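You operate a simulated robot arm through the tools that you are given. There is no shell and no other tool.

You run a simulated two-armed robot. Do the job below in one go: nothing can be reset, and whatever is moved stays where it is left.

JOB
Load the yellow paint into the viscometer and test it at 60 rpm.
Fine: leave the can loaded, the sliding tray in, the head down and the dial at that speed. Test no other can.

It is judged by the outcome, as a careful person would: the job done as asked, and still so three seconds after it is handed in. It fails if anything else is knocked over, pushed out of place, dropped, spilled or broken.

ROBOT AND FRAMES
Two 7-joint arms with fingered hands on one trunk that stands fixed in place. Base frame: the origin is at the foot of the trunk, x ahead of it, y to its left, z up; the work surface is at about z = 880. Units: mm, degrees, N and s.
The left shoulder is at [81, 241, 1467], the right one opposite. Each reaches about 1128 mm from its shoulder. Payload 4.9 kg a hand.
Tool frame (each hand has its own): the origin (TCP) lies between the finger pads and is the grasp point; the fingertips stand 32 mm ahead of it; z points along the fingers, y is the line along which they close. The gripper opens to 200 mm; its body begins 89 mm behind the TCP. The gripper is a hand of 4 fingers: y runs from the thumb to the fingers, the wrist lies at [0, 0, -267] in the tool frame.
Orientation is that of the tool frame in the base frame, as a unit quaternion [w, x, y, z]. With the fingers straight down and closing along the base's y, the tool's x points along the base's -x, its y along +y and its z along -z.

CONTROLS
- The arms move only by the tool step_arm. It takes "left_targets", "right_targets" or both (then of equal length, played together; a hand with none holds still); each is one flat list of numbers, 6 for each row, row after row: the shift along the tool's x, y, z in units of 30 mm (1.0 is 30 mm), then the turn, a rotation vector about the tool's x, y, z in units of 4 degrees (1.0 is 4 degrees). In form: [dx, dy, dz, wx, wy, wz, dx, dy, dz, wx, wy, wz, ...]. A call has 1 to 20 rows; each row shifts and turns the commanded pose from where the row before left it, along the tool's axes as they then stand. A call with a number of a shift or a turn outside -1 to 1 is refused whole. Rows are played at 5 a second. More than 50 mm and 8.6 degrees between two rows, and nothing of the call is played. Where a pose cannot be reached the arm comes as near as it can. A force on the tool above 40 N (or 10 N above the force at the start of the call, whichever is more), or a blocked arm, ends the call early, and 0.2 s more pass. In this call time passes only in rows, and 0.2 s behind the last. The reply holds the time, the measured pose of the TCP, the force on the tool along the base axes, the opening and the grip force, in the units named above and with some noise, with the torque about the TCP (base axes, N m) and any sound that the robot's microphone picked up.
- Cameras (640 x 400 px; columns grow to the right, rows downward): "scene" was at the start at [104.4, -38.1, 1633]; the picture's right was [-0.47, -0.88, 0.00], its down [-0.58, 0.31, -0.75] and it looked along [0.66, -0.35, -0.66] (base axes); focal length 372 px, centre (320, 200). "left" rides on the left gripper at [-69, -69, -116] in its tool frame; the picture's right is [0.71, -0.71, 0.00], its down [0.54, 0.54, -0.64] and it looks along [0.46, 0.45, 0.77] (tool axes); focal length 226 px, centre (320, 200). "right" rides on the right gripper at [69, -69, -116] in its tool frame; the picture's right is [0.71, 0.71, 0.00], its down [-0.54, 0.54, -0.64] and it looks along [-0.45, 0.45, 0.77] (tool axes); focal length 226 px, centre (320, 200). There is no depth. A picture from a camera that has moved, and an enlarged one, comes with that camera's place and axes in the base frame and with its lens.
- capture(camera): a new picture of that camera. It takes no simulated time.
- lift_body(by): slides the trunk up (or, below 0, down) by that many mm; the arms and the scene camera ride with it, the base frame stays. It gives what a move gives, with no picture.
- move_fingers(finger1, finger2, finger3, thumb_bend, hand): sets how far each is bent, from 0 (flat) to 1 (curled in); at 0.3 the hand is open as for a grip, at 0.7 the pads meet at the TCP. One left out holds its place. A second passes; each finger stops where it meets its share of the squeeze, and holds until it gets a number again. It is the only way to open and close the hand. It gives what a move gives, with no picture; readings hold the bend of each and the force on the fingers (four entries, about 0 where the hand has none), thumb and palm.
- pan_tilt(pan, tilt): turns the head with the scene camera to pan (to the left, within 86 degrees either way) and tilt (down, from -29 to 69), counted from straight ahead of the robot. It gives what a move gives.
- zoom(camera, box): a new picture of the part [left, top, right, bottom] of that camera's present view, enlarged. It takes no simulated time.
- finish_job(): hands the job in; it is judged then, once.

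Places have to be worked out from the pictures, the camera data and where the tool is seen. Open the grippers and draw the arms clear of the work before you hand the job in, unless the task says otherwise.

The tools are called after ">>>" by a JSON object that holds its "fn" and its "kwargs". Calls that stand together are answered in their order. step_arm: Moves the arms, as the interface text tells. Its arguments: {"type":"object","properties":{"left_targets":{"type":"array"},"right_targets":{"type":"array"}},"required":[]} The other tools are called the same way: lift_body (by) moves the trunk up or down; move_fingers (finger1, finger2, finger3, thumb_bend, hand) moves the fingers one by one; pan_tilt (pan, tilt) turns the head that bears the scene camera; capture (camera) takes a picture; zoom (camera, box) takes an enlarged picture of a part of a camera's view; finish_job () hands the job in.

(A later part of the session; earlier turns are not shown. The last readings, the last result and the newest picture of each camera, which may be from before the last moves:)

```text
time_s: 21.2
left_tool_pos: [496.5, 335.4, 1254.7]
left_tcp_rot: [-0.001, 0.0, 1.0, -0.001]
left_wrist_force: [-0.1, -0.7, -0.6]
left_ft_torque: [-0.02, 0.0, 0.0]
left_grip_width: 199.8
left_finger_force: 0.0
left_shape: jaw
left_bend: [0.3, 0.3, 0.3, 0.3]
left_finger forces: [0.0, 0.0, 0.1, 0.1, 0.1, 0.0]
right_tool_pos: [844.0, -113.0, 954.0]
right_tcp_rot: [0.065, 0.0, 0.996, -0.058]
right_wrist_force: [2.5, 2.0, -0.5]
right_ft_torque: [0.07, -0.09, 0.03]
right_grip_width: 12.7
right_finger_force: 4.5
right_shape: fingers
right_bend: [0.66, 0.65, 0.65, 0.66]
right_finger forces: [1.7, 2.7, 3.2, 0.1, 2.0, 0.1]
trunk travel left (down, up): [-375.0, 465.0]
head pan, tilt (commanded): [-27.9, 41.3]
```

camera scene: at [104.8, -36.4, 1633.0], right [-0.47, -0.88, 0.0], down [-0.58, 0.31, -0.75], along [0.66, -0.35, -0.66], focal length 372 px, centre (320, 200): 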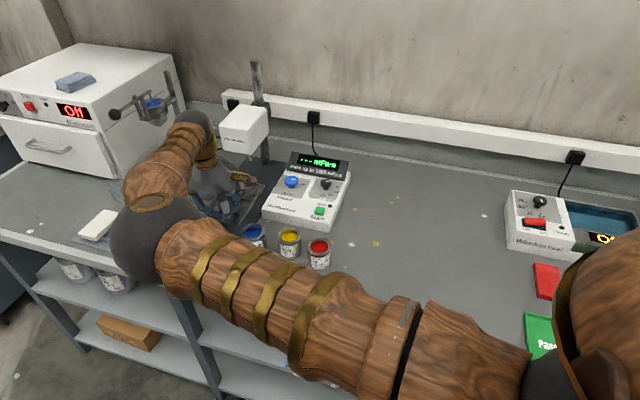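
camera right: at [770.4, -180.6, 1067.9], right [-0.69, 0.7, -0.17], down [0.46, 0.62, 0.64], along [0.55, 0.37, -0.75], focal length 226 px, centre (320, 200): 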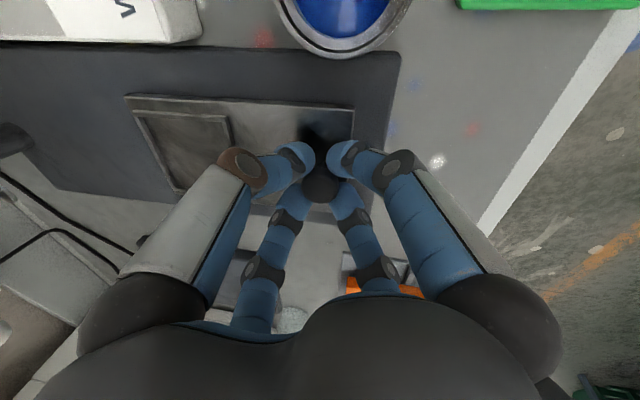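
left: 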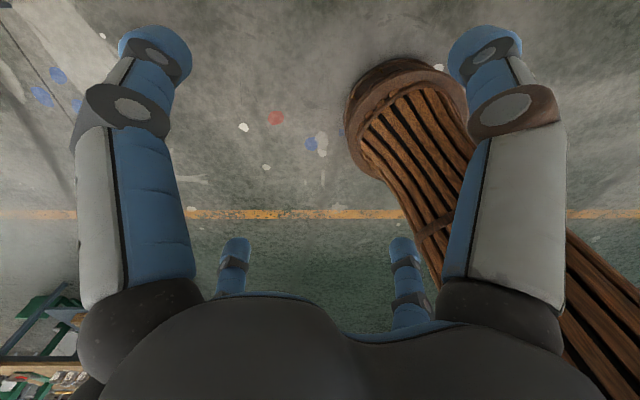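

Still sliding freely, at about 125 mm. I ease it further.

>>> {"fn": "step_arm", "kwargs": {"right_targets": [0.18, 0.195, -0.046, 0, 0, 0, 0.18, 0.195, -0.046, 0, 0, 0]}}

>>> {"fn": "capture", "kwargs": {"camera": "right"}}

>>> {"fn": "zoom", "kwargs": {"camera": "scene", "box": [150, 90, 350, 260]}}

```text
time_s: 21.8
left_tool_pos: [495.6, 334.9, 1254.3]
left_tcp_rot: [0.0, 0.002, 1.0, -0.001]
left_wrist_force: [0.4, 0.4, 0.5]
left_ft_torque: [0.01, 0.01, -0.01]
left_grip_width: 199.9
left_finger_force: 0.1
left_shape: jaw
left_bend: [0.3, 0.3, 0.3, 0.3]
left_finger forces: [0.0, 0.0, 0.0, 0.1, 0.0, 0.0]
right_tool_pos: [832.0, -102.2, 955.9]
right_tcp_rot: [0.064, 0.0, 0.996, -0.057]
right_wrist_force: [-0.3, 1.1, -2.4]
right_ft_torque: [0.02, 0.0, 0.0]
right_grip_width: 13.3
right_finger_force: 5.2
right_shape: fingers
right_bend: [0.66, 0.65, 0.65, 0.66]
right_finger forces: [1.9, 2.8, 2.8, 0.0, 2.5, 0.0]
trunk travel left (down, up): [-375.0, 465.0]
head pan, tilt (commanded): [-27.9, 41.3]
```

```text
taken
camera right: at [748.5, -156.6, 1068.0], right [-0.7, 0.7, -0.17], down [0.46, 0.62, 0.64], along [0.55, 0.37, -0.75], focal length 226 px, centre (320, 200)
```

right: 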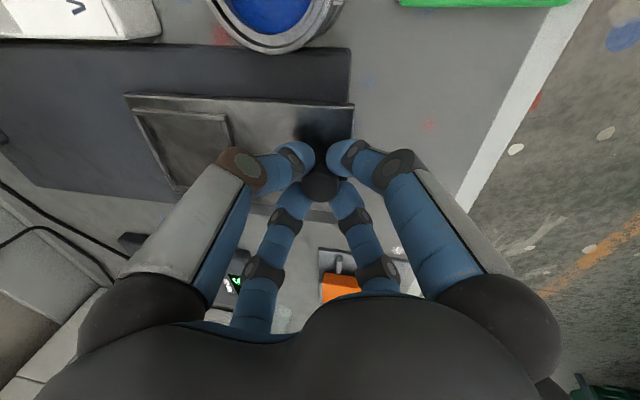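

```text
2.35 times, centred on (250, 175) of scene
camera zoom: at [104.5, -37.1, 1633.0], right [-0.47, -0.88, 0.0], down [-0.58, 0.31, -0.75], along [0.66, -0.35, -0.66], focal length 876 px, centre (485, 259)
```

zoom: 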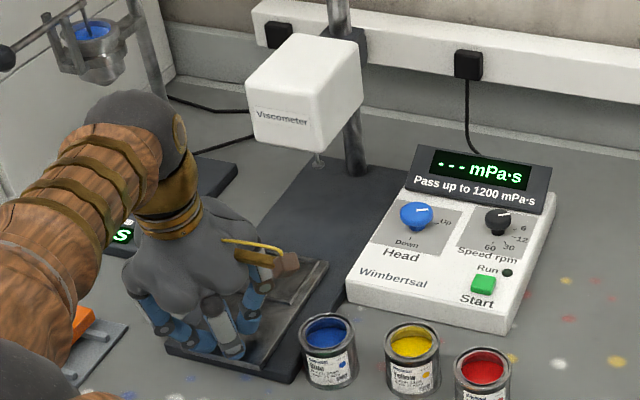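

The tray is about 141 mm out, with its front edge level with the base's front edge, so the recess should be near (921,-182), well clear of the head. I release the knob and lift straight up.

>>> {"fn": "move_fingers", "kwargs": {"hand": "right", "finger1": 0.57, "finger2": 0.57, "finger3": 0.57, "thumb_bend": 0.57}}

>>> {"fn": "step_arm", "kwargs": {"right_targets": [-0.065, -0.057, -0.492, 0, 0, 0, -0.131, -0.114, -0.985, 0, 0, 0, -0.131, -0.114, -0.985, 0, 0, 0, -0.131, -0.114, -0.985, 0, 0, 0, -0.131, -0.114, -0.985, 0, 0, 0]}}

>>> {"fn": "capture", "kwargs": {"camera": "right"}}

>>> {"fn": "capture", "kwargs": {"camera": "scene"}}

```text
time_s: 22.8
left_tool_pos: [495.5, 334.9, 1255.8]
left_tcp_rot: [0.001, 0.0, 1.0, -0.001]
left_wrist_force: [-0.8, 0.1, -0.1]
left_ft_torque: [0.03, 0.0, -0.02]
left_grip_width: 200.0
left_finger_force: 0.0
left_shape: jaw
left_bend: [0.3, 0.3, 0.3, 0.3]
left_finger forces: [0.1, 0.0, 0.1, 0.0, 0.0, 0.0]
right_tool_pos: [832.0, -100.7, 955.0]
right_tcp_rot: [0.065, 0.0, 0.996, -0.057]
right_wrist_force: [-0.1, 0.0, -0.5]
right_ft_torque: [0.03, 0.0, -0.01]
right_grip_width: 46.8
right_finger_force: 0.0
right_shape: fingers
right_bend: [0.56, 0.56, 0.56, 0.56]
right_finger forces: [0.0, 0.0, 0.0, 0.0, 0.0, 0.1]
trunk travel left (down, up): [-375.0, 465.0]
head pan, tilt (commanded): [-27.9, 41.3]
```

```text
time_s: 24.0
left_tool_pos: [494.7, 335.0, 1255.3]
left_tcp_rot: [-0.001, 0.0, 1.0, -0.002]
left_wrist_force: [-0.3, -0.3, 0.3]
left_ft_torque: [-0.02, -0.01, -0.02]
left_grip_width: 200.0
left_finger_force: 0.0
left_shape: jaw
left_bend: [0.3, 0.3, 0.3, 0.3]
left_finger forces: [0.0, 0.0, 0.1, 0.0, 0.0, 0.0]
right_tool_pos: [831.7, -100.9, 1090.2]
right_tcp_rot: [0.066, 0.0, 0.996, -0.056]
right_wrist_force: [0.4, 0.7, -0.7]
right_ft_torque: [-0.05, -0.01, -0.01]
right_grip_width: 47.3
right_finger_force: 0.1
right_shape: fingers
right_bend: [0.56, 0.56, 0.56, 0.56]
right_finger forces: [0.0, 0.0, 0.1, 0.0, 0.1, 0.1]
trunk travel left (down, up): [-375.0, 465.0]
head pan, tilt (commanded): [-27.9, 41.3]
```

```text
taken
camera right: at [747.9, -156.6, 1203.9], right [-0.7, 0.7, -0.17], down [0.46, 0.62, 0.64], along [0.55, 0.37, -0.75], focal length 226 px, centre (320, 200)
```

right: 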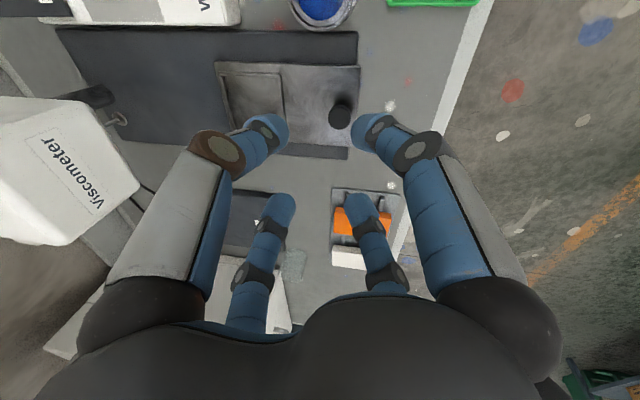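

```text
taken
camera scene: at [103.4, -37.7, 1633.1], right [-0.47, -0.88, 0.0], down [-0.58, 0.31, -0.75], along [0.66, -0.35, -0.66], focal length 372 px, centre (320, 200)
```

scene: 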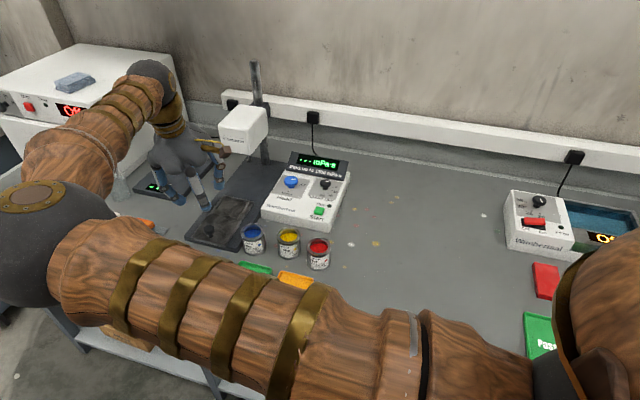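

The tray stays out. I zoom in on the tray and cans to update positions.

>>> {"fn": "zoom", "kwargs": {"camera": "scene", "box": [180, 170, 350, 280]}}

>>> {"fn": "zoom", "kwargs": {"camera": "right", "box": [200, 20, 400, 170]}}

```text
3.64 times, centred on (265, 225) of scene
camera zoom: at [103.4, -37.7, 1633.1], right [-0.47, -0.88, 0.0], down [-0.58, 0.31, -0.75], along [0.66, -0.35, -0.66], focal length 1354 px, centre (520, 109)
```

zoom: 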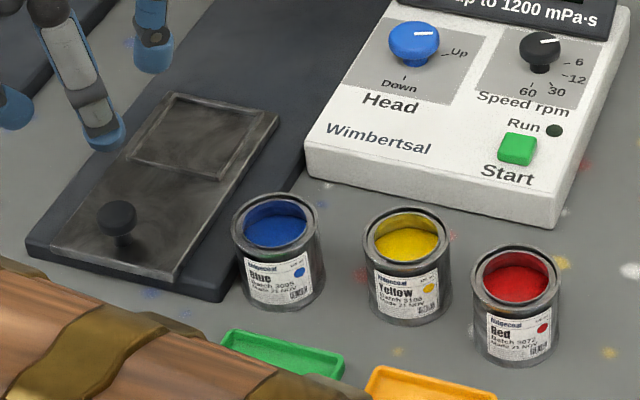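

```text
2.67 times, centred on (300, 95) of right
camera zoom: at [747.9, -156.6, 1203.9], right [-0.7, 0.7, -0.17], down [0.46, 0.62, 0.64], along [0.55, 0.37, -0.75], focal length 603 px, centre (373, 480)
```

zoom: 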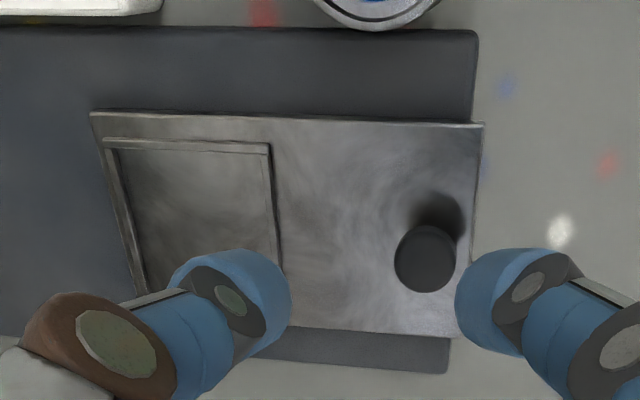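

The recess now centres near (923,-182) and the yellow can near (718,-271) with its rim at z≈941. I move over the yellow can at a safe height, keeping the 10° tilt, with the fingers slightly open on diagonals clear of the neighbouring cans.

>>> {"fn": "step_arm", "kwargs": {"right_targets": [0.553, -0.786, 0.018, 0, 0, 0, 0.553, -0.786, 0.018, 0, 0, 0, 0.553, -0.786, 0.018, 0, 0, 0, 0.553, -0.786, 0.018, 0, 0, 0, 0.553, -0.786, 0.018, 0, 0, 0, 0.553, -0.786, 0.018, 0, 0, 0, 0.553, -0.786, 0.018, 0, 0, 0]}}

>>> {"fn": "move_fingers", "kwargs": {"hand": "right", "finger1": 0.52, "finger2": 0.52, "finger3": 0.52, "thumb_bend": 0.52}}

>>> {"fn": "capture", "kwargs": {"camera": "right"}}

>>> {"fn": "capture", "kwargs": {"camera": "scene"}}

```text
time_s: 25.6
left_tool_pos: [496.1, 333.3, 1254.9]
left_tcp_rot: [0.0, 0.0, 1.0, 0.0]
left_wrist_force: [0.2, 0.2, -0.4]
left_ft_torque: [0.0, -0.02, 0.01]
left_grip_width: 199.9
left_finger_force: 0.1
left_shape: jaw
left_bend: [0.3, 0.3, 0.3, 0.3]
left_finger forces: [0.1, 0.1, 0.1, 0.0, 0.0, 0.1]
right_tool_pos: [716.3, -267.3, 1090.6]
right_tcp_rot: [0.065, 0.0, 0.996, -0.058]
right_wrist_force: [0.4, 0.2, -0.9]
right_ft_torque: [0.02, -0.01, 0.01]
right_grip_width: 47.3
right_finger_force: 0.0
right_shape: fingers
right_bend: [0.56, 0.56, 0.56, 0.56]
right_finger forces: [0.0, 0.0, 0.1, 0.0, 0.0, 0.0]
trunk travel left (down, up): [-375.0, 465.0]
head pan, tilt (commanded): [-27.9, 41.3]
```

```text
time_s: 26.6
left_tool_pos: [495.8, 333.6, 1254.1]
left_tcp_rot: [0.001, 0.002, 1.0, -0.002]
left_wrist_force: [0.0, 0.0, -0.4]
left_ft_torque: [0.01, 0.0, -0.02]
left_grip_width: 199.8
left_finger_force: 0.0
left_shape: jaw
left_bend: [0.3, 0.3, 0.3, 0.3]
left_finger forces: [0.0, 0.0, 0.1, 0.0, 0.0, 0.1]
right_tool_pos: [716.4, -266.0, 1090.6]
right_tcp_rot: [0.065, 0.0, 0.996, -0.058]
right_wrist_force: [-0.1, 0.8, 0.0]
right_ft_torque: [0.0, 0.01, -0.01]
right_grip_width: 61.5
right_finger_force: 0.1
right_shape: fingers
right_bend: [0.52, 0.52, 0.52, 0.52]
right_finger forces: [0.0, 0.0, 0.1, 0.0, 0.0, 0.0]
trunk travel left (down, up): [-375.0, 465.0]
head pan, tilt (commanded): [-27.9, 41.3]
```

```text
taken
camera right: at [632.4, -321.6, 1203.7], right [-0.7, 0.7, -0.17], down [0.46, 0.62, 0.64], along [0.55, 0.37, -0.75], focal length 226 px, centre (320, 200)
```

right: 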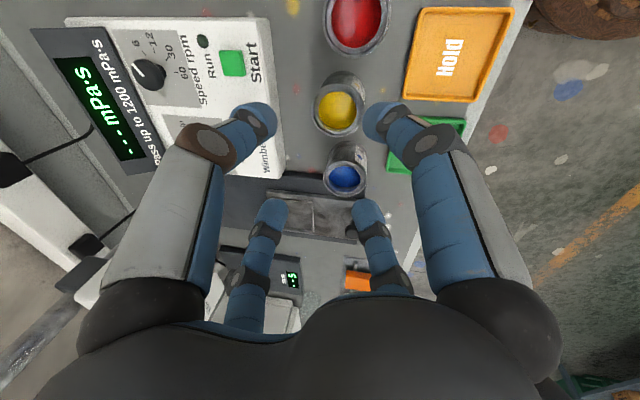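

```text
taken
camera scene: at [104.3, -37.8, 1633.0], right [-0.47, -0.88, 0.0], down [-0.58, 0.31, -0.75], along [0.66, -0.35, -0.66], focal length 372 px, centre (320, 200)
```

scene: 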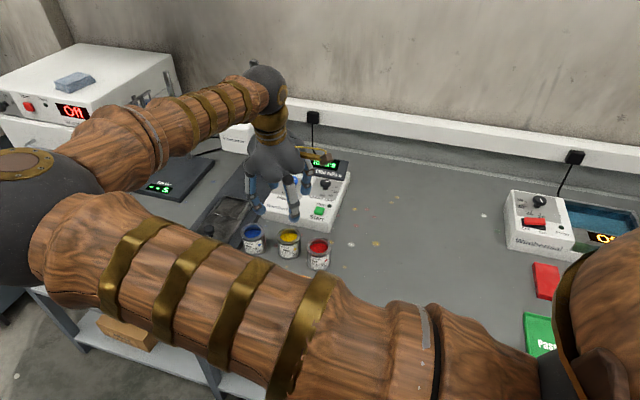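

The yellow can is ahead of the fingers. I zoom the hand camera to refine its centre.

>>> {"fn": "zoom", "kwargs": {"camera": "right", "box": [220, 0, 460, 200]}}

>>> {"fn": "zoom", "kwargs": {"camera": "scene", "box": [225, 190, 345, 280]}}

```text
2.00 times, centred on (340, 100) of right
camera zoom: at [632.4, -321.6, 1203.7], right [-0.7, 0.7, -0.17], down [0.46, 0.62, 0.64], along [0.55, 0.37, -0.75], focal length 452 px, centre (280, 400)
```

zoom: 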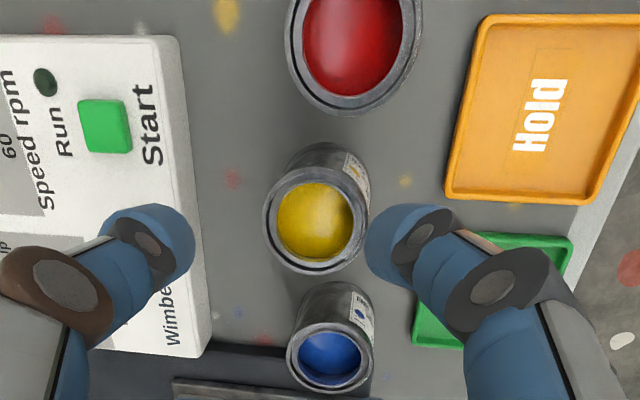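

```text
4.44 times, centred on (285, 235) of scene
camera zoom: at [104.3, -37.8, 1633.0], right [-0.47, -0.88, 0.0], down [-0.58, 0.31, -0.75], along [0.66, -0.35, -0.66], focal length 1655 px, centre (476, 44)
```

zoom: 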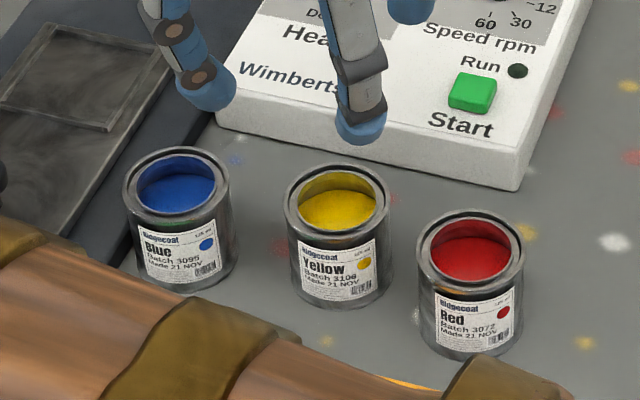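

The refined yellow can centre is about (716.5,-274). I descend to z≈990, fingertips just above the rims, and check clearance to the neighbours.

>>> {"fn": "step_arm", "kwargs": {"right_targets": [0.13, 0.069, 0.826, 0, 0, 0, 0.13, 0.069, 0.826, 0, 0, 0, 0.13, 0.069, 0.826, 0, 0, 0, 0.13, 0.069, 0.826, 0, 0, 0]}}

>>> {"fn": "capture", "kwargs": {"camera": "right"}}

>>> {"fn": "zoom", "kwargs": {"camera": "scene", "box": [225, 170, 345, 280]}}

```text
time_s: 27.6
left_tool_pos: [496.9, 334.0, 1253.7]
left_tcp_rot: [-0.001, 0.001, 1.0, 0.0]
left_wrist_force: [0.5, -0.8, -0.2]
left_ft_torque: [0.03, -0.02, 0.01]
left_grip_width: 199.8
left_finger_force: 0.0
left_shape: jaw
left_bend: [0.3, 0.3, 0.3, 0.3]
left_finger forces: [0.0, 0.0, 0.0, 0.0, 0.1, 0.0]
right_tool_pos: [712.7, -269.3, 989.6]
right_tcp_rot: [0.065, 0.001, 0.996, -0.057]
right_wrist_force: [-0.2, 0.1, 0.4]
right_ft_torque: [0.01, 0.05, -0.01]
right_grip_width: 61.6
right_finger_force: 0.0
right_shape: fingers
right_bend: [0.52, 0.52, 0.52, 0.52]
right_finger forces: [0.0, 0.1, 0.1, 0.0, 0.1, 0.0]
trunk travel left (down, up): [-375.0, 465.0]
head pan, tilt (commanded): [-27.9, 41.3]
```

```text
taken
camera right: at [630.0, -325.0, 1103.4], right [-0.69, 0.7, -0.17], down [0.46, 0.62, 0.64], along [0.55, 0.37, -0.75], focal length 226 px, centre (320, 200)
```

right: 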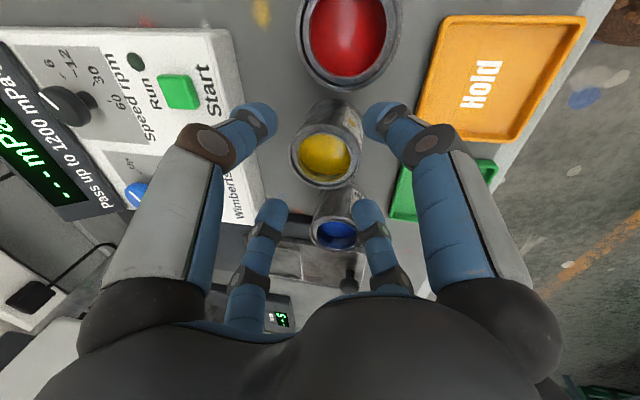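

```text
3.64 times, centred on (285, 225) of scene
camera zoom: at [105.1, -38.0, 1633.0], right [-0.47, -0.88, 0.0], down [-0.58, 0.31, -0.75], along [0.66, -0.35, -0.66], focal length 1354 px, centre (447, 109)
```

zoom: 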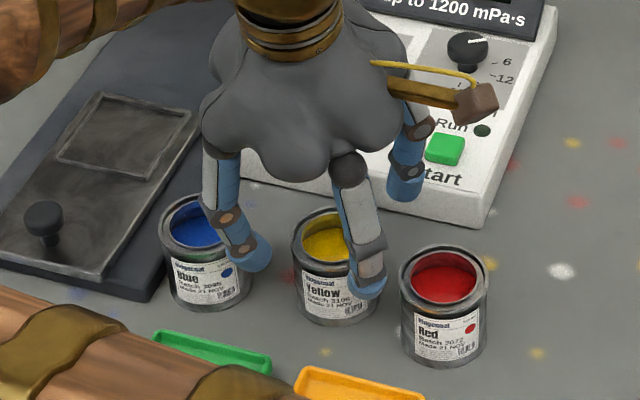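

The alignment matches the prediction. I lower slowly to z≈944 around the yellow can.

>>> {"fn": "step_arm", "kwargs": {"right_targets": [0.0405, 0.041, 0.376, 0, 0, 0, 0.0405, 0.041, 0.376, 0, 0, 0, 0.0405, 0.041, 0.376, 0, 0, 0, 0.0405, 0.041, 0.376, 0, 0, 0]}}

>>> {"fn": "capture", "kwargs": {"camera": "right"}}

>>> {"fn": "zoom", "kwargs": {"camera": "scene", "box": [225, 170, 345, 280]}}

```text
time_s: 28.6
left_tool_pos: [495.8, 334.9, 1254.2]
left_tcp_rot: [0.0, 0.001, 1.0, 0.0]
left_wrist_force: [0.6, -1.0, 0.0]
left_ft_torque: [0.01, 0.02, 0.0]
left_grip_width: 200.0
left_finger_force: 0.1
left_shape: jaw
left_bend: [0.3, 0.3, 0.3, 0.3]
left_finger forces: [0.0, 0.0, 0.0, 0.0, 0.1, 0.0]
right_tool_pos: [714.6, -269.8, 943.9]
right_tcp_rot: [0.066, 0.001, 0.996, -0.057]
right_wrist_force: [0.1, 0.8, 0.1]
right_ft_torque: [0.0, 0.01, -0.03]
right_grip_width: 61.4
right_finger_force: 0.0
right_shape: fingers
right_bend: [0.52, 0.52, 0.52, 0.52]
right_finger forces: [0.0, 0.1, 0.0, 0.0, 0.0, 0.0]
trunk travel left (down, up): [-375.0, 465.0]
head pan, tilt (commanded): [-27.9, 41.3]
```

```text
taken
camera right: at [631.4, -326.0, 1057.1], right [-0.7, 0.7, -0.17], down [0.46, 0.62, 0.64], along [0.55, 0.37, -0.75], focal length 226 px, centre (320, 200)
```

right: 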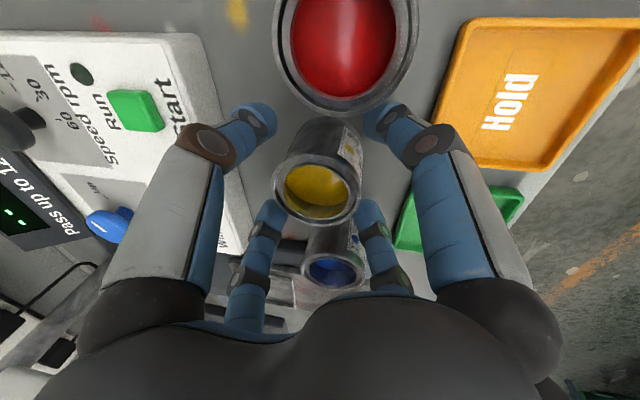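

```text
3.64 times, centred on (285, 225) of scene
camera zoom: at [104.7, -38.0, 1633.0], right [-0.47, -0.88, 0.0], down [-0.58, 0.31, -0.75], along [0.66, -0.35, -0.66], focal length 1354 px, centre (447, 109)
```

zoom: 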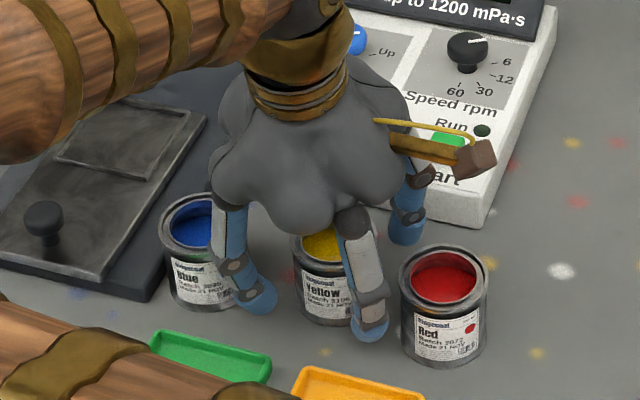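

The fingers surround the yellow can with no contact. I close gradually.

>>> {"fn": "move_fingers", "kwargs": {"hand": "right", "finger1": 0.56, "finger2": 0.56, "finger3": 0.56, "thumb_bend": 0.56}}

>>> {"fn": "zoom", "kwargs": {"camera": "right", "box": [200, 80, 440, 300]}}

```text
time_s: 29.6
left_tool_pos: [495.9, 334.6, 1254.6]
left_tcp_rot: [0.0, 0.001, 1.0, 0.0]
left_wrist_force: [0.2, -0.6, 0.2]
left_ft_torque: [-0.02, 0.0, -0.04]
left_grip_width: 200.0
left_finger_force: 0.0
left_shape: jaw
left_bend: [0.3, 0.3, 0.3, 0.3]
left_finger forces: [0.0, 0.0, 0.0, 0.0, 0.1, 0.0]
right_tool_pos: [714.1, -270.4, 943.9]
right_tcp_rot: [0.065, 0.001, 0.996, -0.057]
right_wrist_force: [0.1, -0.5, -0.1]
right_ft_torque: [-0.01, 0.0, 0.0]
right_grip_width: 48.0
right_finger_force: 0.0
right_shape: fingers
right_bend: [0.56, 0.56, 0.56, 0.56]
right_finger forces: [0.0, 0.0, 0.0, 0.0, 0.1, 0.0]
trunk travel left (down, up): [-375.0, 465.0]
head pan, tilt (commanded): [-27.9, 41.3]
```

```text
1.82 times, centred on (320, 190) of right
camera zoom: at [631.0, -325.8, 1057.4], right [-0.7, 0.7, -0.17], down [0.46, 0.62, 0.64], along [0.55, 0.37, -0.75], focal length 411 px, centre (320, 218)
```

zoom: 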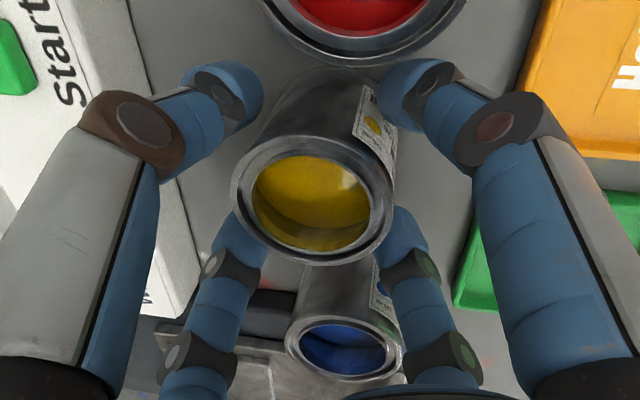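

No contact yet and the can looks centred. I close further until the fingers meet it.

>>> {"fn": "move_fingers", "kwargs": {"hand": "right", "finger1": 0.6, "finger2": 0.6, "finger3": 0.6, "thumb_bend": 0.6}}

>>> {"fn": "zoom", "kwargs": {"camera": "right", "box": [200, 80, 440, 300]}}

```text
time_s: 30.6
left_tool_pos: [496.9, 335.2, 1254.8]
left_tcp_rot: [-0.001, 0.001, 1.0, 0.0]
left_wrist_force: [0.2, 0.1, -0.4]
left_ft_torque: [0.01, 0.03, -0.04]
left_grip_width: 199.7
left_finger_force: 0.0
left_shape: jaw
left_bend: [0.3, 0.3, 0.3, 0.3]
left_finger forces: [0.0, 0.0, 0.0, 0.0, 0.0, 0.0]
right_tool_pos: [714.9, -269.8, 943.6]
right_tcp_rot: [0.065, 0.0, 0.996, -0.057]
right_wrist_force: [0.2, 0.1, 0.2]
right_ft_torque: [0.01, 0.01, 0.02]
right_grip_width: 40.0
right_finger_force: 4.5
right_shape: fingers
right_bend: [0.58, 0.59, 0.59, 0.59]
right_finger forces: [2.2, 2.1, 1.6, 0.1, 2.6, 0.1]
trunk travel left (down, up): [-375.0, 465.0]
head pan, tilt (commanded): [-27.9, 41.3]
```

```text
1.82 times, centred on (320, 190) of right
camera zoom: at [631.1, -325.8, 1057.4], right [-0.7, 0.7, -0.17], down [0.46, 0.62, 0.64], along [0.55, 0.37, -0.75], focal length 411 px, centre (320, 218)
```

zoom: 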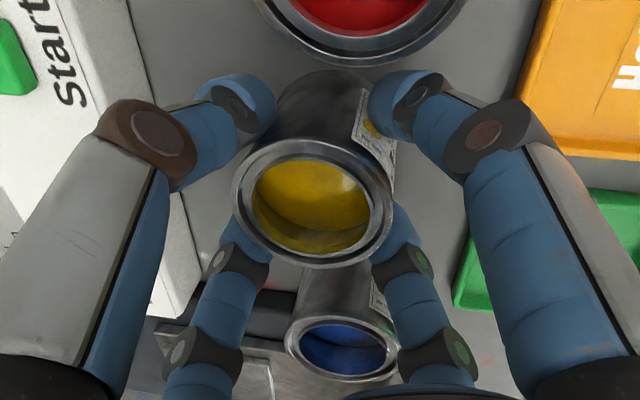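

All four fingers touch the can at about 2 N each. I command a bit more closure to firm up the grip.

>>> {"fn": "move_fingers", "kwargs": {"hand": "right", "finger1": 0.68, "finger2": 0.68, "finger3": 0.68, "thumb_bend": 0.68}}

```text
time_s: 31.6
left_tool_pos: [496.1, 335.0, 1255.4]
left_tcp_rot: [0.0, 0.0, 1.0, 0.0]
left_wrist_force: [0.6, -0.3, -0.5]
left_ft_torque: [-0.01, 0.01, 0.03]
left_grip_width: 200.0
left_finger_force: 0.0
left_shape: jaw
left_bend: [0.3, 0.3, 0.3, 0.3]
left_finger forces: [0.1, 0.2, 0.0, 0.0, 0.1, 0.0]
right_tool_pos: [715.1, -270.2, 944.2]
right_tcp_rot: [0.066, 0.0, 0.996, -0.057]
right_wrist_force: [-0.1, -1.3, 5.0]
right_ft_torque: [0.09, 0.01, 0.02]
right_grip_width: 37.7
right_finger_force: 19.2
right_shape: fingers
right_bend: [0.59, 0.59, 0.6, 0.62]
right_finger forces: [6.5, 9.5, 7.5, 0.0, 14.8, 0.0]
trunk travel left (down, up): [-375.0, 465.0]
head pan, tilt (commanded): [-27.9, 41.3]
```

The grip is firm. I lift the can straight up slowly by 60 mm.

>>> {"fn": "step_arm", "kwargs": {"right_targets": [-0.0327, -0.0286, -0.246, 0, 0, 0, -0.0327, -0.0286, -0.246, 0, 0, 0, -0.0653, -0.0571, -0.492, 0, 0, 0, -0.0653, -0.0571, -0.492, 0, 0, 0, -0.0653, -0.0571, -0.492, 0, 0, 0]}}

>>> {"fn": "capture", "kwargs": {"camera": "right"}}

>>> {"fn": "zoom", "kwargs": {"camera": "scene", "box": [200, 130, 360, 280]}}

```text
time_s: 32.8
left_tool_pos: [496.2, 334.7, 1254.4]
left_tcp_rot: [0.0, 0.001, 1.0, -0.001]
left_wrist_force: [0.3, -0.7, -0.5]
left_ft_torque: [0.0, -0.02, 0.04]
left_grip_width: 199.8
left_finger_force: 0.0
left_shape: jaw
left_bend: [0.3, 0.3, 0.3, 0.3]
left_finger forces: [0.0, 0.1, 0.0, 0.0, 0.1, 0.0]
right_tool_pos: [715.0, -271.3, 1004.3]
right_tcp_rot: [0.065, 0.0, 0.996, -0.058]
right_wrist_force: [-0.1, -1.0, -1.5]
right_ft_torque: [0.02, 0.0, 0.03]
right_grip_width: 37.9
right_finger_force: 17.5
right_shape: fingers
right_bend: [0.59, 0.58, 0.6, 0.62]
right_finger forces: [6.1, 8.9, 7.2, 0.0, 13.8, 0.0]
trunk travel left (down, up): [-375.0, 465.0]
head pan, tilt (commanded): [-27.9, 41.3]
```

```text
taken
camera right: at [631.3, -326.2, 1118.1], right [-0.69, 0.7, -0.17], down [0.46, 0.62, 0.64], along [0.55, 0.37, -0.75], focal length 226 px, centre (320, 200)
```

right: 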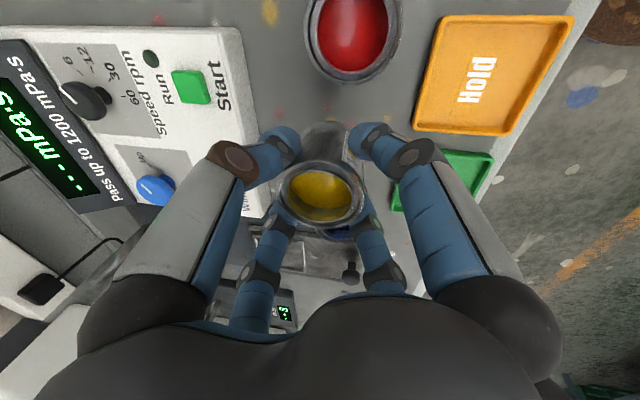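

```text
2.67 times, centred on (280, 205) of scene
camera zoom: at [104.0, -37.8, 1633.0], right [-0.47, -0.88, 0.0], down [-0.58, 0.31, -0.75], along [0.66, -0.35, -0.66], focal length 993 px, centre (427, 187)
```

zoom: 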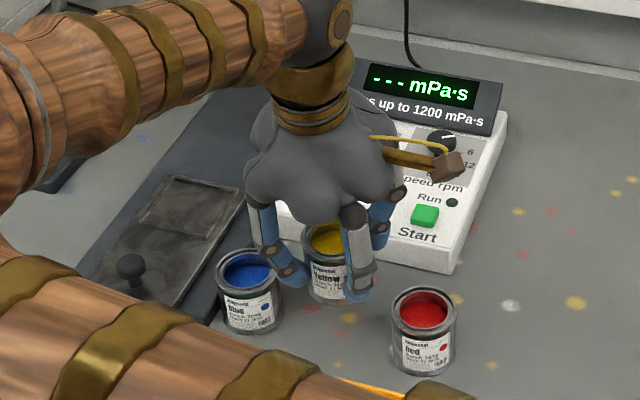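

The yellow can is lifted level and the blue and red cans are undisturbed. I raise it another 40 mm to clear the blue can and carry it slowly towards the recess.

>>> {"fn": "step_arm", "kwargs": {"right_targets": [-0.0435, -0.038, -0.328, 0, 0, 0, -0.087, -0.0761, -0.6565, 0, 0, 0, -0.0435, -0.038, -0.328, 0, 0, 0, -0.2317, 0.0988, 0.0193, 0, 0, 0, -0.4633, 0.1975, 0.0386, 0, 0, 0, -0.4633, 0.1975, 0.0386, 0, 0, 0, -0.4633, 0.1975, 0.0386, 0, 0, 0, -0.4633, 0.1975, 0.0386, 0, 0, 0, -0.4633, 0.1975, 0.0386, 0, 0, 0, -0.4633, 0.1975, 0.0386, 0, 0, 0, -0.4633, 0.1975, 0.0386, 0, 0, 0, -0.4633, 0.1975, 0.0386, 0, 0, 0, -0.4633, 0.1975, 0.0386, 0, 0, 0, -0.4633, 0.1975, 0.0386, 0, 0, 0, -0.4633, 0.1975, 0.0386, 0, 0, 0, -0.4633, 0.1975, 0.0386, 0, 0, 0, -0.4633, 0.1975, 0.0386, 0, 0, 0, -0.2317, 0.0988, 0.0193, 0, 0, 0]}}

>>> {"fn": "capture", "kwargs": {"camera": "right"}}

>>> {"fn": "capture", "kwargs": {"camera": "scene"}}

```text
time_s: 36.6
left_tool_pos: [496.0, 333.7, 1253.5]
left_tcp_rot: [-0.001, 0.002, 1.0, 0.0]
left_wrist_force: [-0.3, 1.3, -0.7]
left_ft_torque: [0.03, 0.02, -0.02]
left_grip_width: 199.9
left_finger_force: 0.1
left_shape: jaw
left_bend: [0.3, 0.3, 0.3, 0.3]
left_finger forces: [0.0, 0.0, 0.0, 0.0, 0.0, 0.0]
right_tool_pos: [911.5, -188.7, 1042.7]
right_tcp_rot: [0.065, 0.0, 0.996, -0.056]
right_wrist_force: [0.0, 0.3, -1.7]
right_ft_torque: [-0.01, -0.02, -0.01]
right_grip_width: 37.2
right_finger_force: 18.0
right_shape: fingers
right_bend: [0.59, 0.58, 0.6, 0.62]
right_finger forces: [5.9, 9.1, 7.2, 0.1, 13.8, 0.2]
trunk travel left (down, up): [-375.0, 465.0]
head pan, tilt (commanded): [-27.9, 41.3]
```

```text
taken
camera right: at [828.2, -244.0, 1156.3], right [-0.7, 0.7, -0.17], down [0.46, 0.62, 0.64], along [0.55, 0.37, -0.75], focal length 226 px, centre (320, 200)
```

right: 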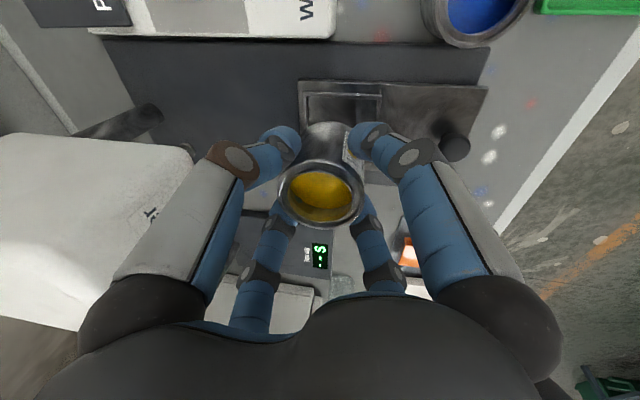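

```text
taken
camera scene: at [104.9, -38.0, 1633.0], right [-0.47, -0.88, 0.0], down [-0.58, 0.31, -0.75], along [0.66, -0.35, -0.66], focal length 372 px, centre (320, 200)
```

scene: 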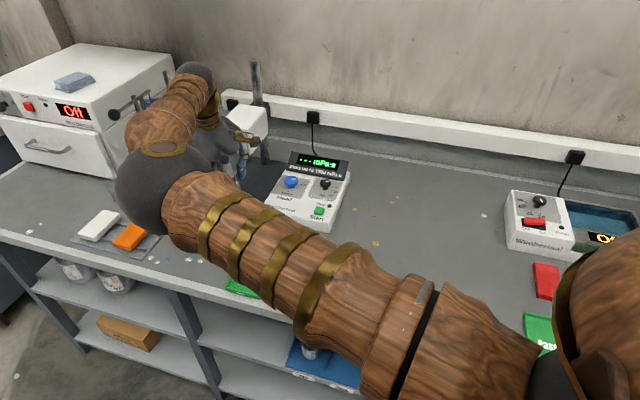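

The can is near the recess but the arm hides it from the scene camera. I zoom the hand camera to locate the recess relative to the can.

>>> {"fn": "zoom", "kwargs": {"camera": "right", "box": [240, 60, 500, 240]}}

>>> {"fn": "capture", "kwargs": {"camera": "left"}}

```text
2.22 times, centred on (370, 150) of right
camera zoom: at [828.2, -244.0, 1156.3], right [-0.7, 0.7, -0.17], down [0.46, 0.62, 0.64], along [0.55, 0.37, -0.75], focal length 502 px, centre (209, 311)
```

zoom: 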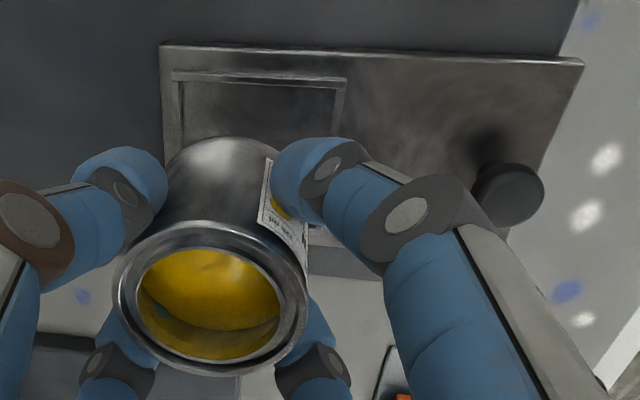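

```text
taken
camera left: at [563.5, 266.6, 1371.2], right [-0.71, -0.71, 0.0], down [-0.54, 0.54, 0.64], along [-0.45, 0.45, -0.77], focal length 226 px, centre (320, 200)
```

left: 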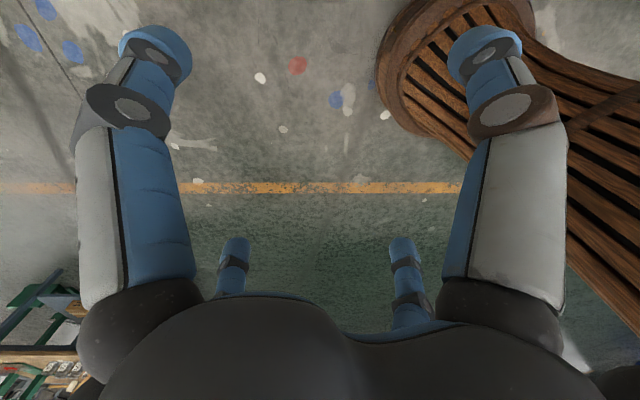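

The recess centre works out at about (920,-181.5) and the can is centred on the tool. I shift over the centre and lower until the can bottom is about 15 mm above the recess.

>>> {"fn": "step_arm", "kwargs": {"right_targets": [-0.282, 0.25, 0.008, 0, 0, 0, 0.0628, 0.0549, 0.4735, 0, 0, 0, 0.0628, 0.0549, 0.4735, 0, 0, 0, 0.0628, 0.0549, 0.4735, 0, 0, 0, 0.0628, 0.0549, 0.4735, 0, 0, 0]}}

>>> {"fn": "zoom", "kwargs": {"camera": "right", "box": [200, 60, 460, 260]}}

>>> {"fn": "zoom", "kwargs": {"camera": "scene", "box": [180, 80, 320, 220]}}

```text
time_s: 37.8
left_tool_pos: [497.2, 333.7, 1254.5]
left_tcp_rot: [0.0, 0.0, 1.0, 0.0]
left_wrist_force: [1.3, -0.4, -0.2]
left_ft_torque: [0.0, 0.01, -0.02]
left_grip_width: 199.6
left_finger_force: 0.1
left_shape: jaw
left_bend: [0.3, 0.3, 0.3, 0.3]
left_finger forces: [0.0, 0.0, 0.0, 0.1, 0.0, 0.1]
right_tool_pos: [919.7, -181.2, 986.6]
right_tcp_rot: [0.066, 0.0, 0.996, -0.057]
right_wrist_force: [0.0, 0.6, -0.8]
right_ft_torque: [0.01, 0.0, 0.0]
right_grip_width: 37.4
right_finger_force: 18.2
right_shape: fingers
right_bend: [0.59, 0.58, 0.6, 0.62]
right_finger forces: [5.9, 9.0, 7.2, 0.0, 13.6, 0.0]
trunk travel left (down, up): [-375.0, 465.0]
head pan, tilt (commanded): [-27.9, 41.3]
```

```text
2.00 times, centred on (330, 160) of right
camera zoom: at [836.2, -237.3, 1098.9], right [-0.7, 0.7, -0.17], down [0.46, 0.61, 0.64], along [0.55, 0.37, -0.75], focal length 452 px, centre (300, 280)
```

zoom: 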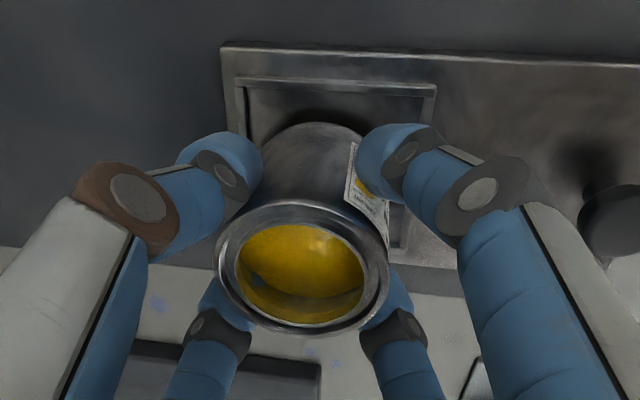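

```text
2.86 times, centred on (250, 150) of scene
camera zoom: at [105.1, -38.0, 1633.0], right [-0.47, -0.88, 0.0], down [-0.58, 0.31, -0.75], along [0.66, -0.35, -0.66], focal length 1064 px, centre (520, 343)
```

zoom: 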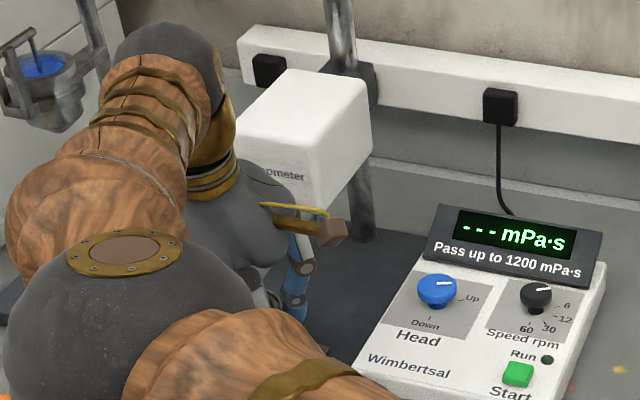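

The can is within a few mm of the recess centre. I apply a small correction and continue down in small steps, watching the force.

>>> {"fn": "step_arm", "kwargs": {"right_targets": [-0.0547, 0.061, 0.271, 0, 0, 0, 0.013, 0.0114, 0.0985, 0, 0, 0]}}

>>> {"fn": "zoom", "kwargs": {"camera": "right", "box": [200, 60, 460, 260]}}

```text
time_s: 38.4
left_tool_pos: [494.3, 334.1, 1255.4]
left_tcp_rot: [0.001, 0.001, 1.0, 0.0]
left_wrist_force: [0.7, 0.2, -0.2]
left_ft_torque: [-0.01, 0.01, 0.03]
left_grip_width: 199.7
left_finger_force: 0.1
left_shape: jaw
left_bend: [0.3, 0.3, 0.3, 0.3]
left_finger forces: [0.0, 0.0, 0.1, 0.0, 0.0, 0.0]
right_tool_pos: [922.8, -181.8, 979.6]
right_tcp_rot: [0.067, 0.0, 0.996, -0.058]
right_wrist_force: [-1.1, -2.7, 15.4]
right_ft_torque: [0.31, -0.24, -0.02]
right_grip_width: 37.4
right_finger_force: 21.8
right_shape: fingers
right_bend: [0.59, 0.58, 0.6, 0.62]
right_finger forces: [6.4, 11.6, 8.5, 0.0, 17.2, 0.0]
trunk travel left (down, up): [-375.0, 465.0]
head pan, tilt (commanded): [-27.9, 41.3]
```

```text
2.00 times, centred on (330, 160) of right
camera zoom: at [837.4, -237.1, 1091.6], right [-0.69, 0.7, -0.18], down [0.46, 0.62, 0.64], along [0.56, 0.37, -0.75], focal length 452 px, centre (300, 280)
```

zoom: 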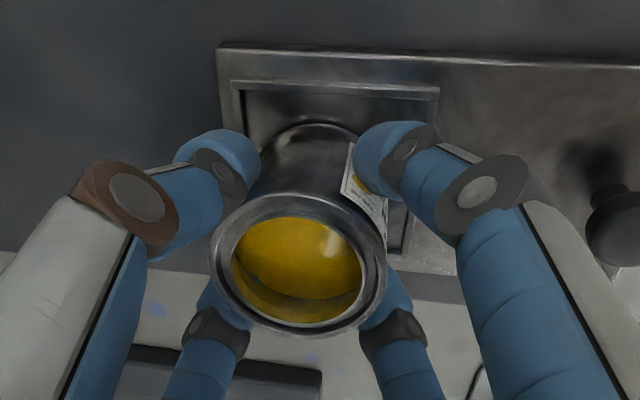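

It touched at a can-bottom height of about 915 with torque showing contact on the left side, and the picture also shows the can about 4 mm too far left. I lift 8 mm, shift right and look again.

>>> {"fn": "step_arm", "kwargs": {"right_targets": [-0.0348, -0.0305, -0.2626, 0, 0, 0, 0.129, -0.0638, -0.0097, 0, 0, 0]}}

>>> {"fn": "zoom", "kwargs": {"camera": "right", "box": [260, 70, 440, 210]}}

```text
time_s: 39.0
left_tool_pos: [495.7, 335.5, 1253.9]
left_tcp_rot: [0.0, -0.001, 1.0, -0.001]
left_wrist_force: [-0.1, 1.2, 0.0]
left_ft_torque: [-0.01, -0.03, -0.01]
left_grip_width: 199.9
left_finger_force: 0.1
left_shape: jaw
left_bend: [0.3, 0.3, 0.3, 0.3]
left_finger forces: [0.1, 0.0, 0.0, 0.1, 0.1, 0.0]
right_tool_pos: [919.8, -181.3, 981.7]
right_tcp_rot: [0.066, 0.0, 0.996, -0.058]
right_wrist_force: [-0.6, 0.2, -1.6]
right_ft_torque: [-0.01, -0.01, 0.01]
right_grip_width: 37.7
right_finger_force: 17.6
right_shape: fingers
right_bend: [0.59, 0.58, 0.6, 0.63]
right_finger forces: [6.1, 8.8, 7.4, 0.0, 13.6, 0.0]
trunk travel left (down, up): [-375.0, 465.0]
head pan, tilt (commanded): [-27.9, 41.3]
```

```text
2.86 times, centred on (350, 140) of right
camera zoom: at [835.1, -237.4, 1095.7], right [-0.7, 0.7, -0.17], down [0.46, 0.62, 0.64], along [0.55, 0.37, -0.75], focal length 646 px, centre (234, 371)
```

zoom: 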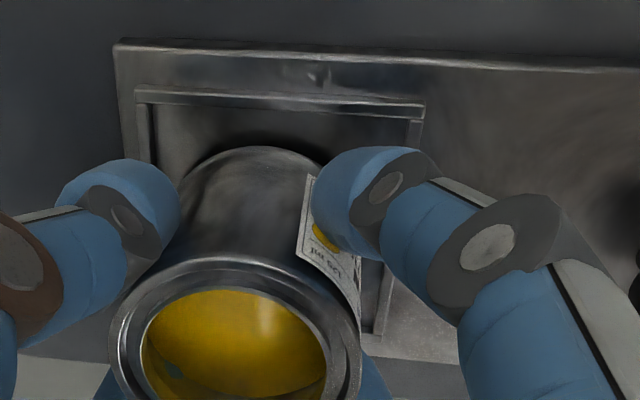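

No contact at this height now. I nudge 2.5 mm more to the right and lower in 3 mm steps to feel for seating.

>>> {"fn": "step_arm", "kwargs": {"right_targets": [0.058, -0.06, 0, 0, 0, 0, 0.013, 0.0114, 0.0985, 0, 0, 0, 0.013, 0.0114, 0.0985, 0, 0, 0]}}

```text
time_s: 39.8
left_tool_pos: [496.6, 334.6, 1255.6]
left_tcp_rot: [0.001, 0.0, 1.0, -0.001]
left_wrist_force: [0.1, 0.0, 0.4]
left_ft_torque: [0.03, 0.0, 0.01]
left_grip_width: 200.2
left_finger_force: 0.1
left_shape: jaw
left_bend: [0.3, 0.3, 0.3, 0.3]
left_finger forces: [0.0, 0.0, 0.0, 0.1, 0.0, 0.0]
right_tool_pos: [917.6, -184.1, 975.3]
right_tcp_rot: [0.065, -0.001, 0.996, -0.057]
right_wrist_force: [-1.5, 0.4, -1.8]
right_ft_torque: [0.03, 0.04, 0.0]
right_grip_width: 37.6
right_finger_force: 17.9
right_shape: fingers
right_bend: [0.59, 0.58, 0.6, 0.63]
right_finger forces: [6.2, 8.9, 7.6, 0.0, 13.6, 0.0]
trunk travel left (down, up): [-375.0, 465.0]
head pan, tilt (commanded): [-27.9, 41.3]
```

Now it goes below the earlier contact height freely, so it is entering the recess. I continue down.

>>> {"fn": "step_arm", "kwargs": {"right_targets": [0.013, 0.0114, 0.0985, 0, 0, 0]}}

>>> {"fn": "zoom", "kwargs": {"camera": "right", "box": [260, 70, 440, 210]}}

```text
time_s: 40.2
left_tool_pos: [495.0, 334.0, 1256.1]
left_tcp_rot: [0.0, 0.001, 1.0, -0.001]
left_wrist_force: [-0.6, -0.1, -0.6]
left_ft_torque: [0.04, -0.02, 0.01]
left_grip_width: 199.8
left_finger_force: 0.1
left_shape: jaw
left_bend: [0.3, 0.3, 0.3, 0.3]
left_finger forces: [0.0, 0.1, 0.0, 0.1, 0.0, 0.0]
right_tool_pos: [916.9, -184.5, 975.4]
right_tcp_rot: [0.066, 0.0, 0.996, -0.057]
right_wrist_force: [-0.3, -1.4, 5.8]
right_ft_torque: [0.18, 0.09, 0.0]
right_grip_width: 37.2
right_finger_force: 19.3
right_shape: fingers
right_bend: [0.59, 0.58, 0.6, 0.62]
right_finger forces: [6.7, 9.5, 7.8, 0.1, 14.1, 0.0]
trunk travel left (down, up): [-375.0, 465.0]
head pan, tilt (commanded): [-27.9, 41.3]
```

```text
2.86 times, centred on (350, 140) of right
camera zoom: at [832.8, -240.0, 1088.7], right [-0.69, 0.7, -0.17], down [0.46, 0.62, 0.64], along [0.56, 0.37, -0.75], focal length 646 px, centre (234, 371)
```

zoom: 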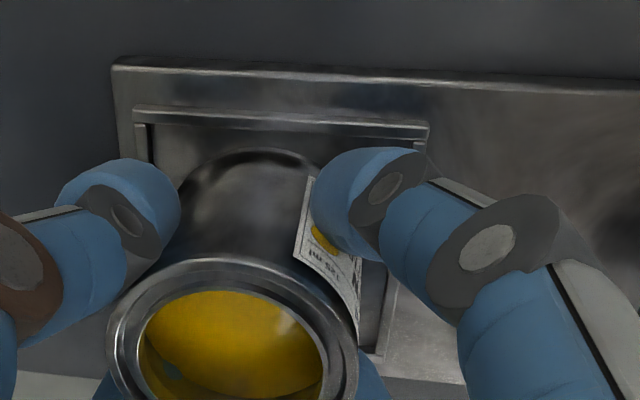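

It is touching at the front-left of the can bottom, probably because the can is tilted a few degrees in the grip. I zoom on the rim to judge the tilt.

>>> {"fn": "zoom", "kwargs": {"camera": "right", "box": [255, 120, 385, 250]}}

>>> {"fn": "capture", "kwargs": {"camera": "right"}}

```text
3.08 times, centred on (320, 185) of right
camera zoom: at [832.8, -240.0, 1088.7], right [-0.69, 0.7, -0.17], down [0.46, 0.62, 0.64], along [0.56, 0.37, -0.75], focal length 696 px, centre (320, 246)
```

zoom: 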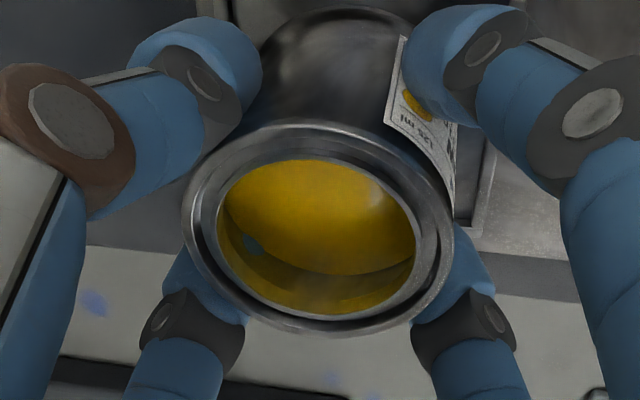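

```text
taken
camera right: at [832.8, -240.0, 1088.7], right [-0.69, 0.7, -0.17], down [0.46, 0.62, 0.64], along [0.56, 0.37, -0.75], focal length 226 px, centre (320, 200)
```

right: 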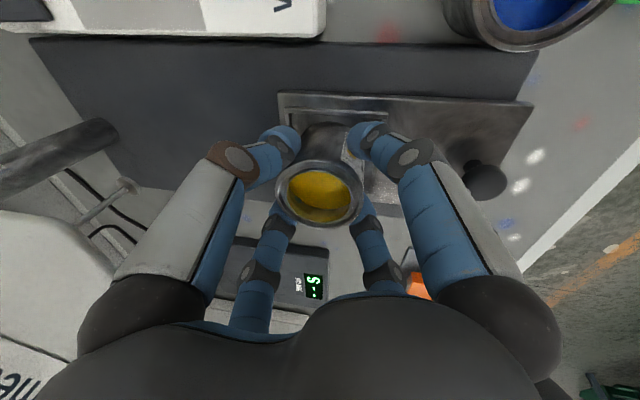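

The tilt is only about 2.5° (front edge low). I lift 2 mm, level the can by rotating the hand back 2.4°, and lower again.

>>> {"fn": "step_arm", "kwargs": {"right_targets": [-0.0087, -0.0076, -0.0657, -0.395, 0.451, 0, 0.009, 0.008, 0.0985, 0, 0, 0]}}

>>> {"fn": "zoom", "kwargs": {"camera": "right", "box": [260, 70, 440, 210]}}

```text
time_s: 40.8
left_tool_pos: [495.2, 335.7, 1255.4]
left_tcp_rot: [0.001, 0.0, 1.0, -0.001]
left_wrist_force: [0.2, -0.1, -0.4]
left_ft_torque: [-0.02, -0.02, -0.01]
left_grip_width: 199.9
left_finger_force: 0.1
left_shape: jaw
left_bend: [0.3, 0.3, 0.3, 0.3]
left_finger forces: [0.1, 0.1, 0.1, 0.0, 0.2, 0.0]
right_tool_pos: [916.7, -182.9, 975.6]
right_tcp_rot: [0.051, 0.001, 0.998, -0.044]
right_wrist_force: [0.4, -0.4, 9.9]
right_ft_torque: [-0.13, -0.15, -0.03]
right_grip_width: 36.8
right_finger_force: 19.0
right_shape: fingers
right_bend: [0.59, 0.58, 0.6, 0.62]
right_finger forces: [6.2, 9.3, 8.3, 0.0, 14.9, 0.0]
trunk travel left (down, up): [-375.0, 465.0]
head pan, tilt (commanded): [-27.9, 41.3]
```

```text
2.86 times, centred on (350, 140) of right
camera zoom: at [835.7, -242.3, 1089.4], right [-0.7, 0.7, -0.13], down [0.48, 0.6, 0.64], along [0.53, 0.39, -0.75], focal length 646 px, centre (234, 371)
```

zoom: 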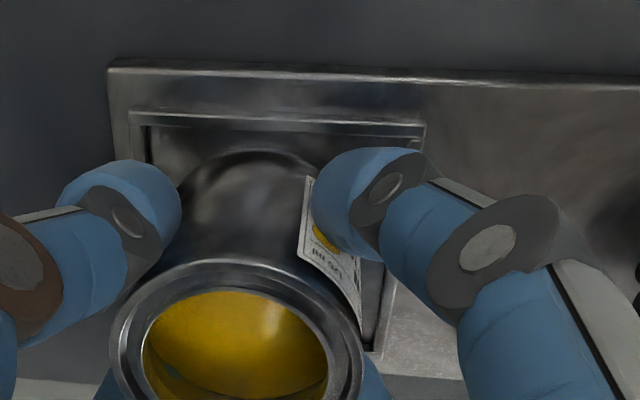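

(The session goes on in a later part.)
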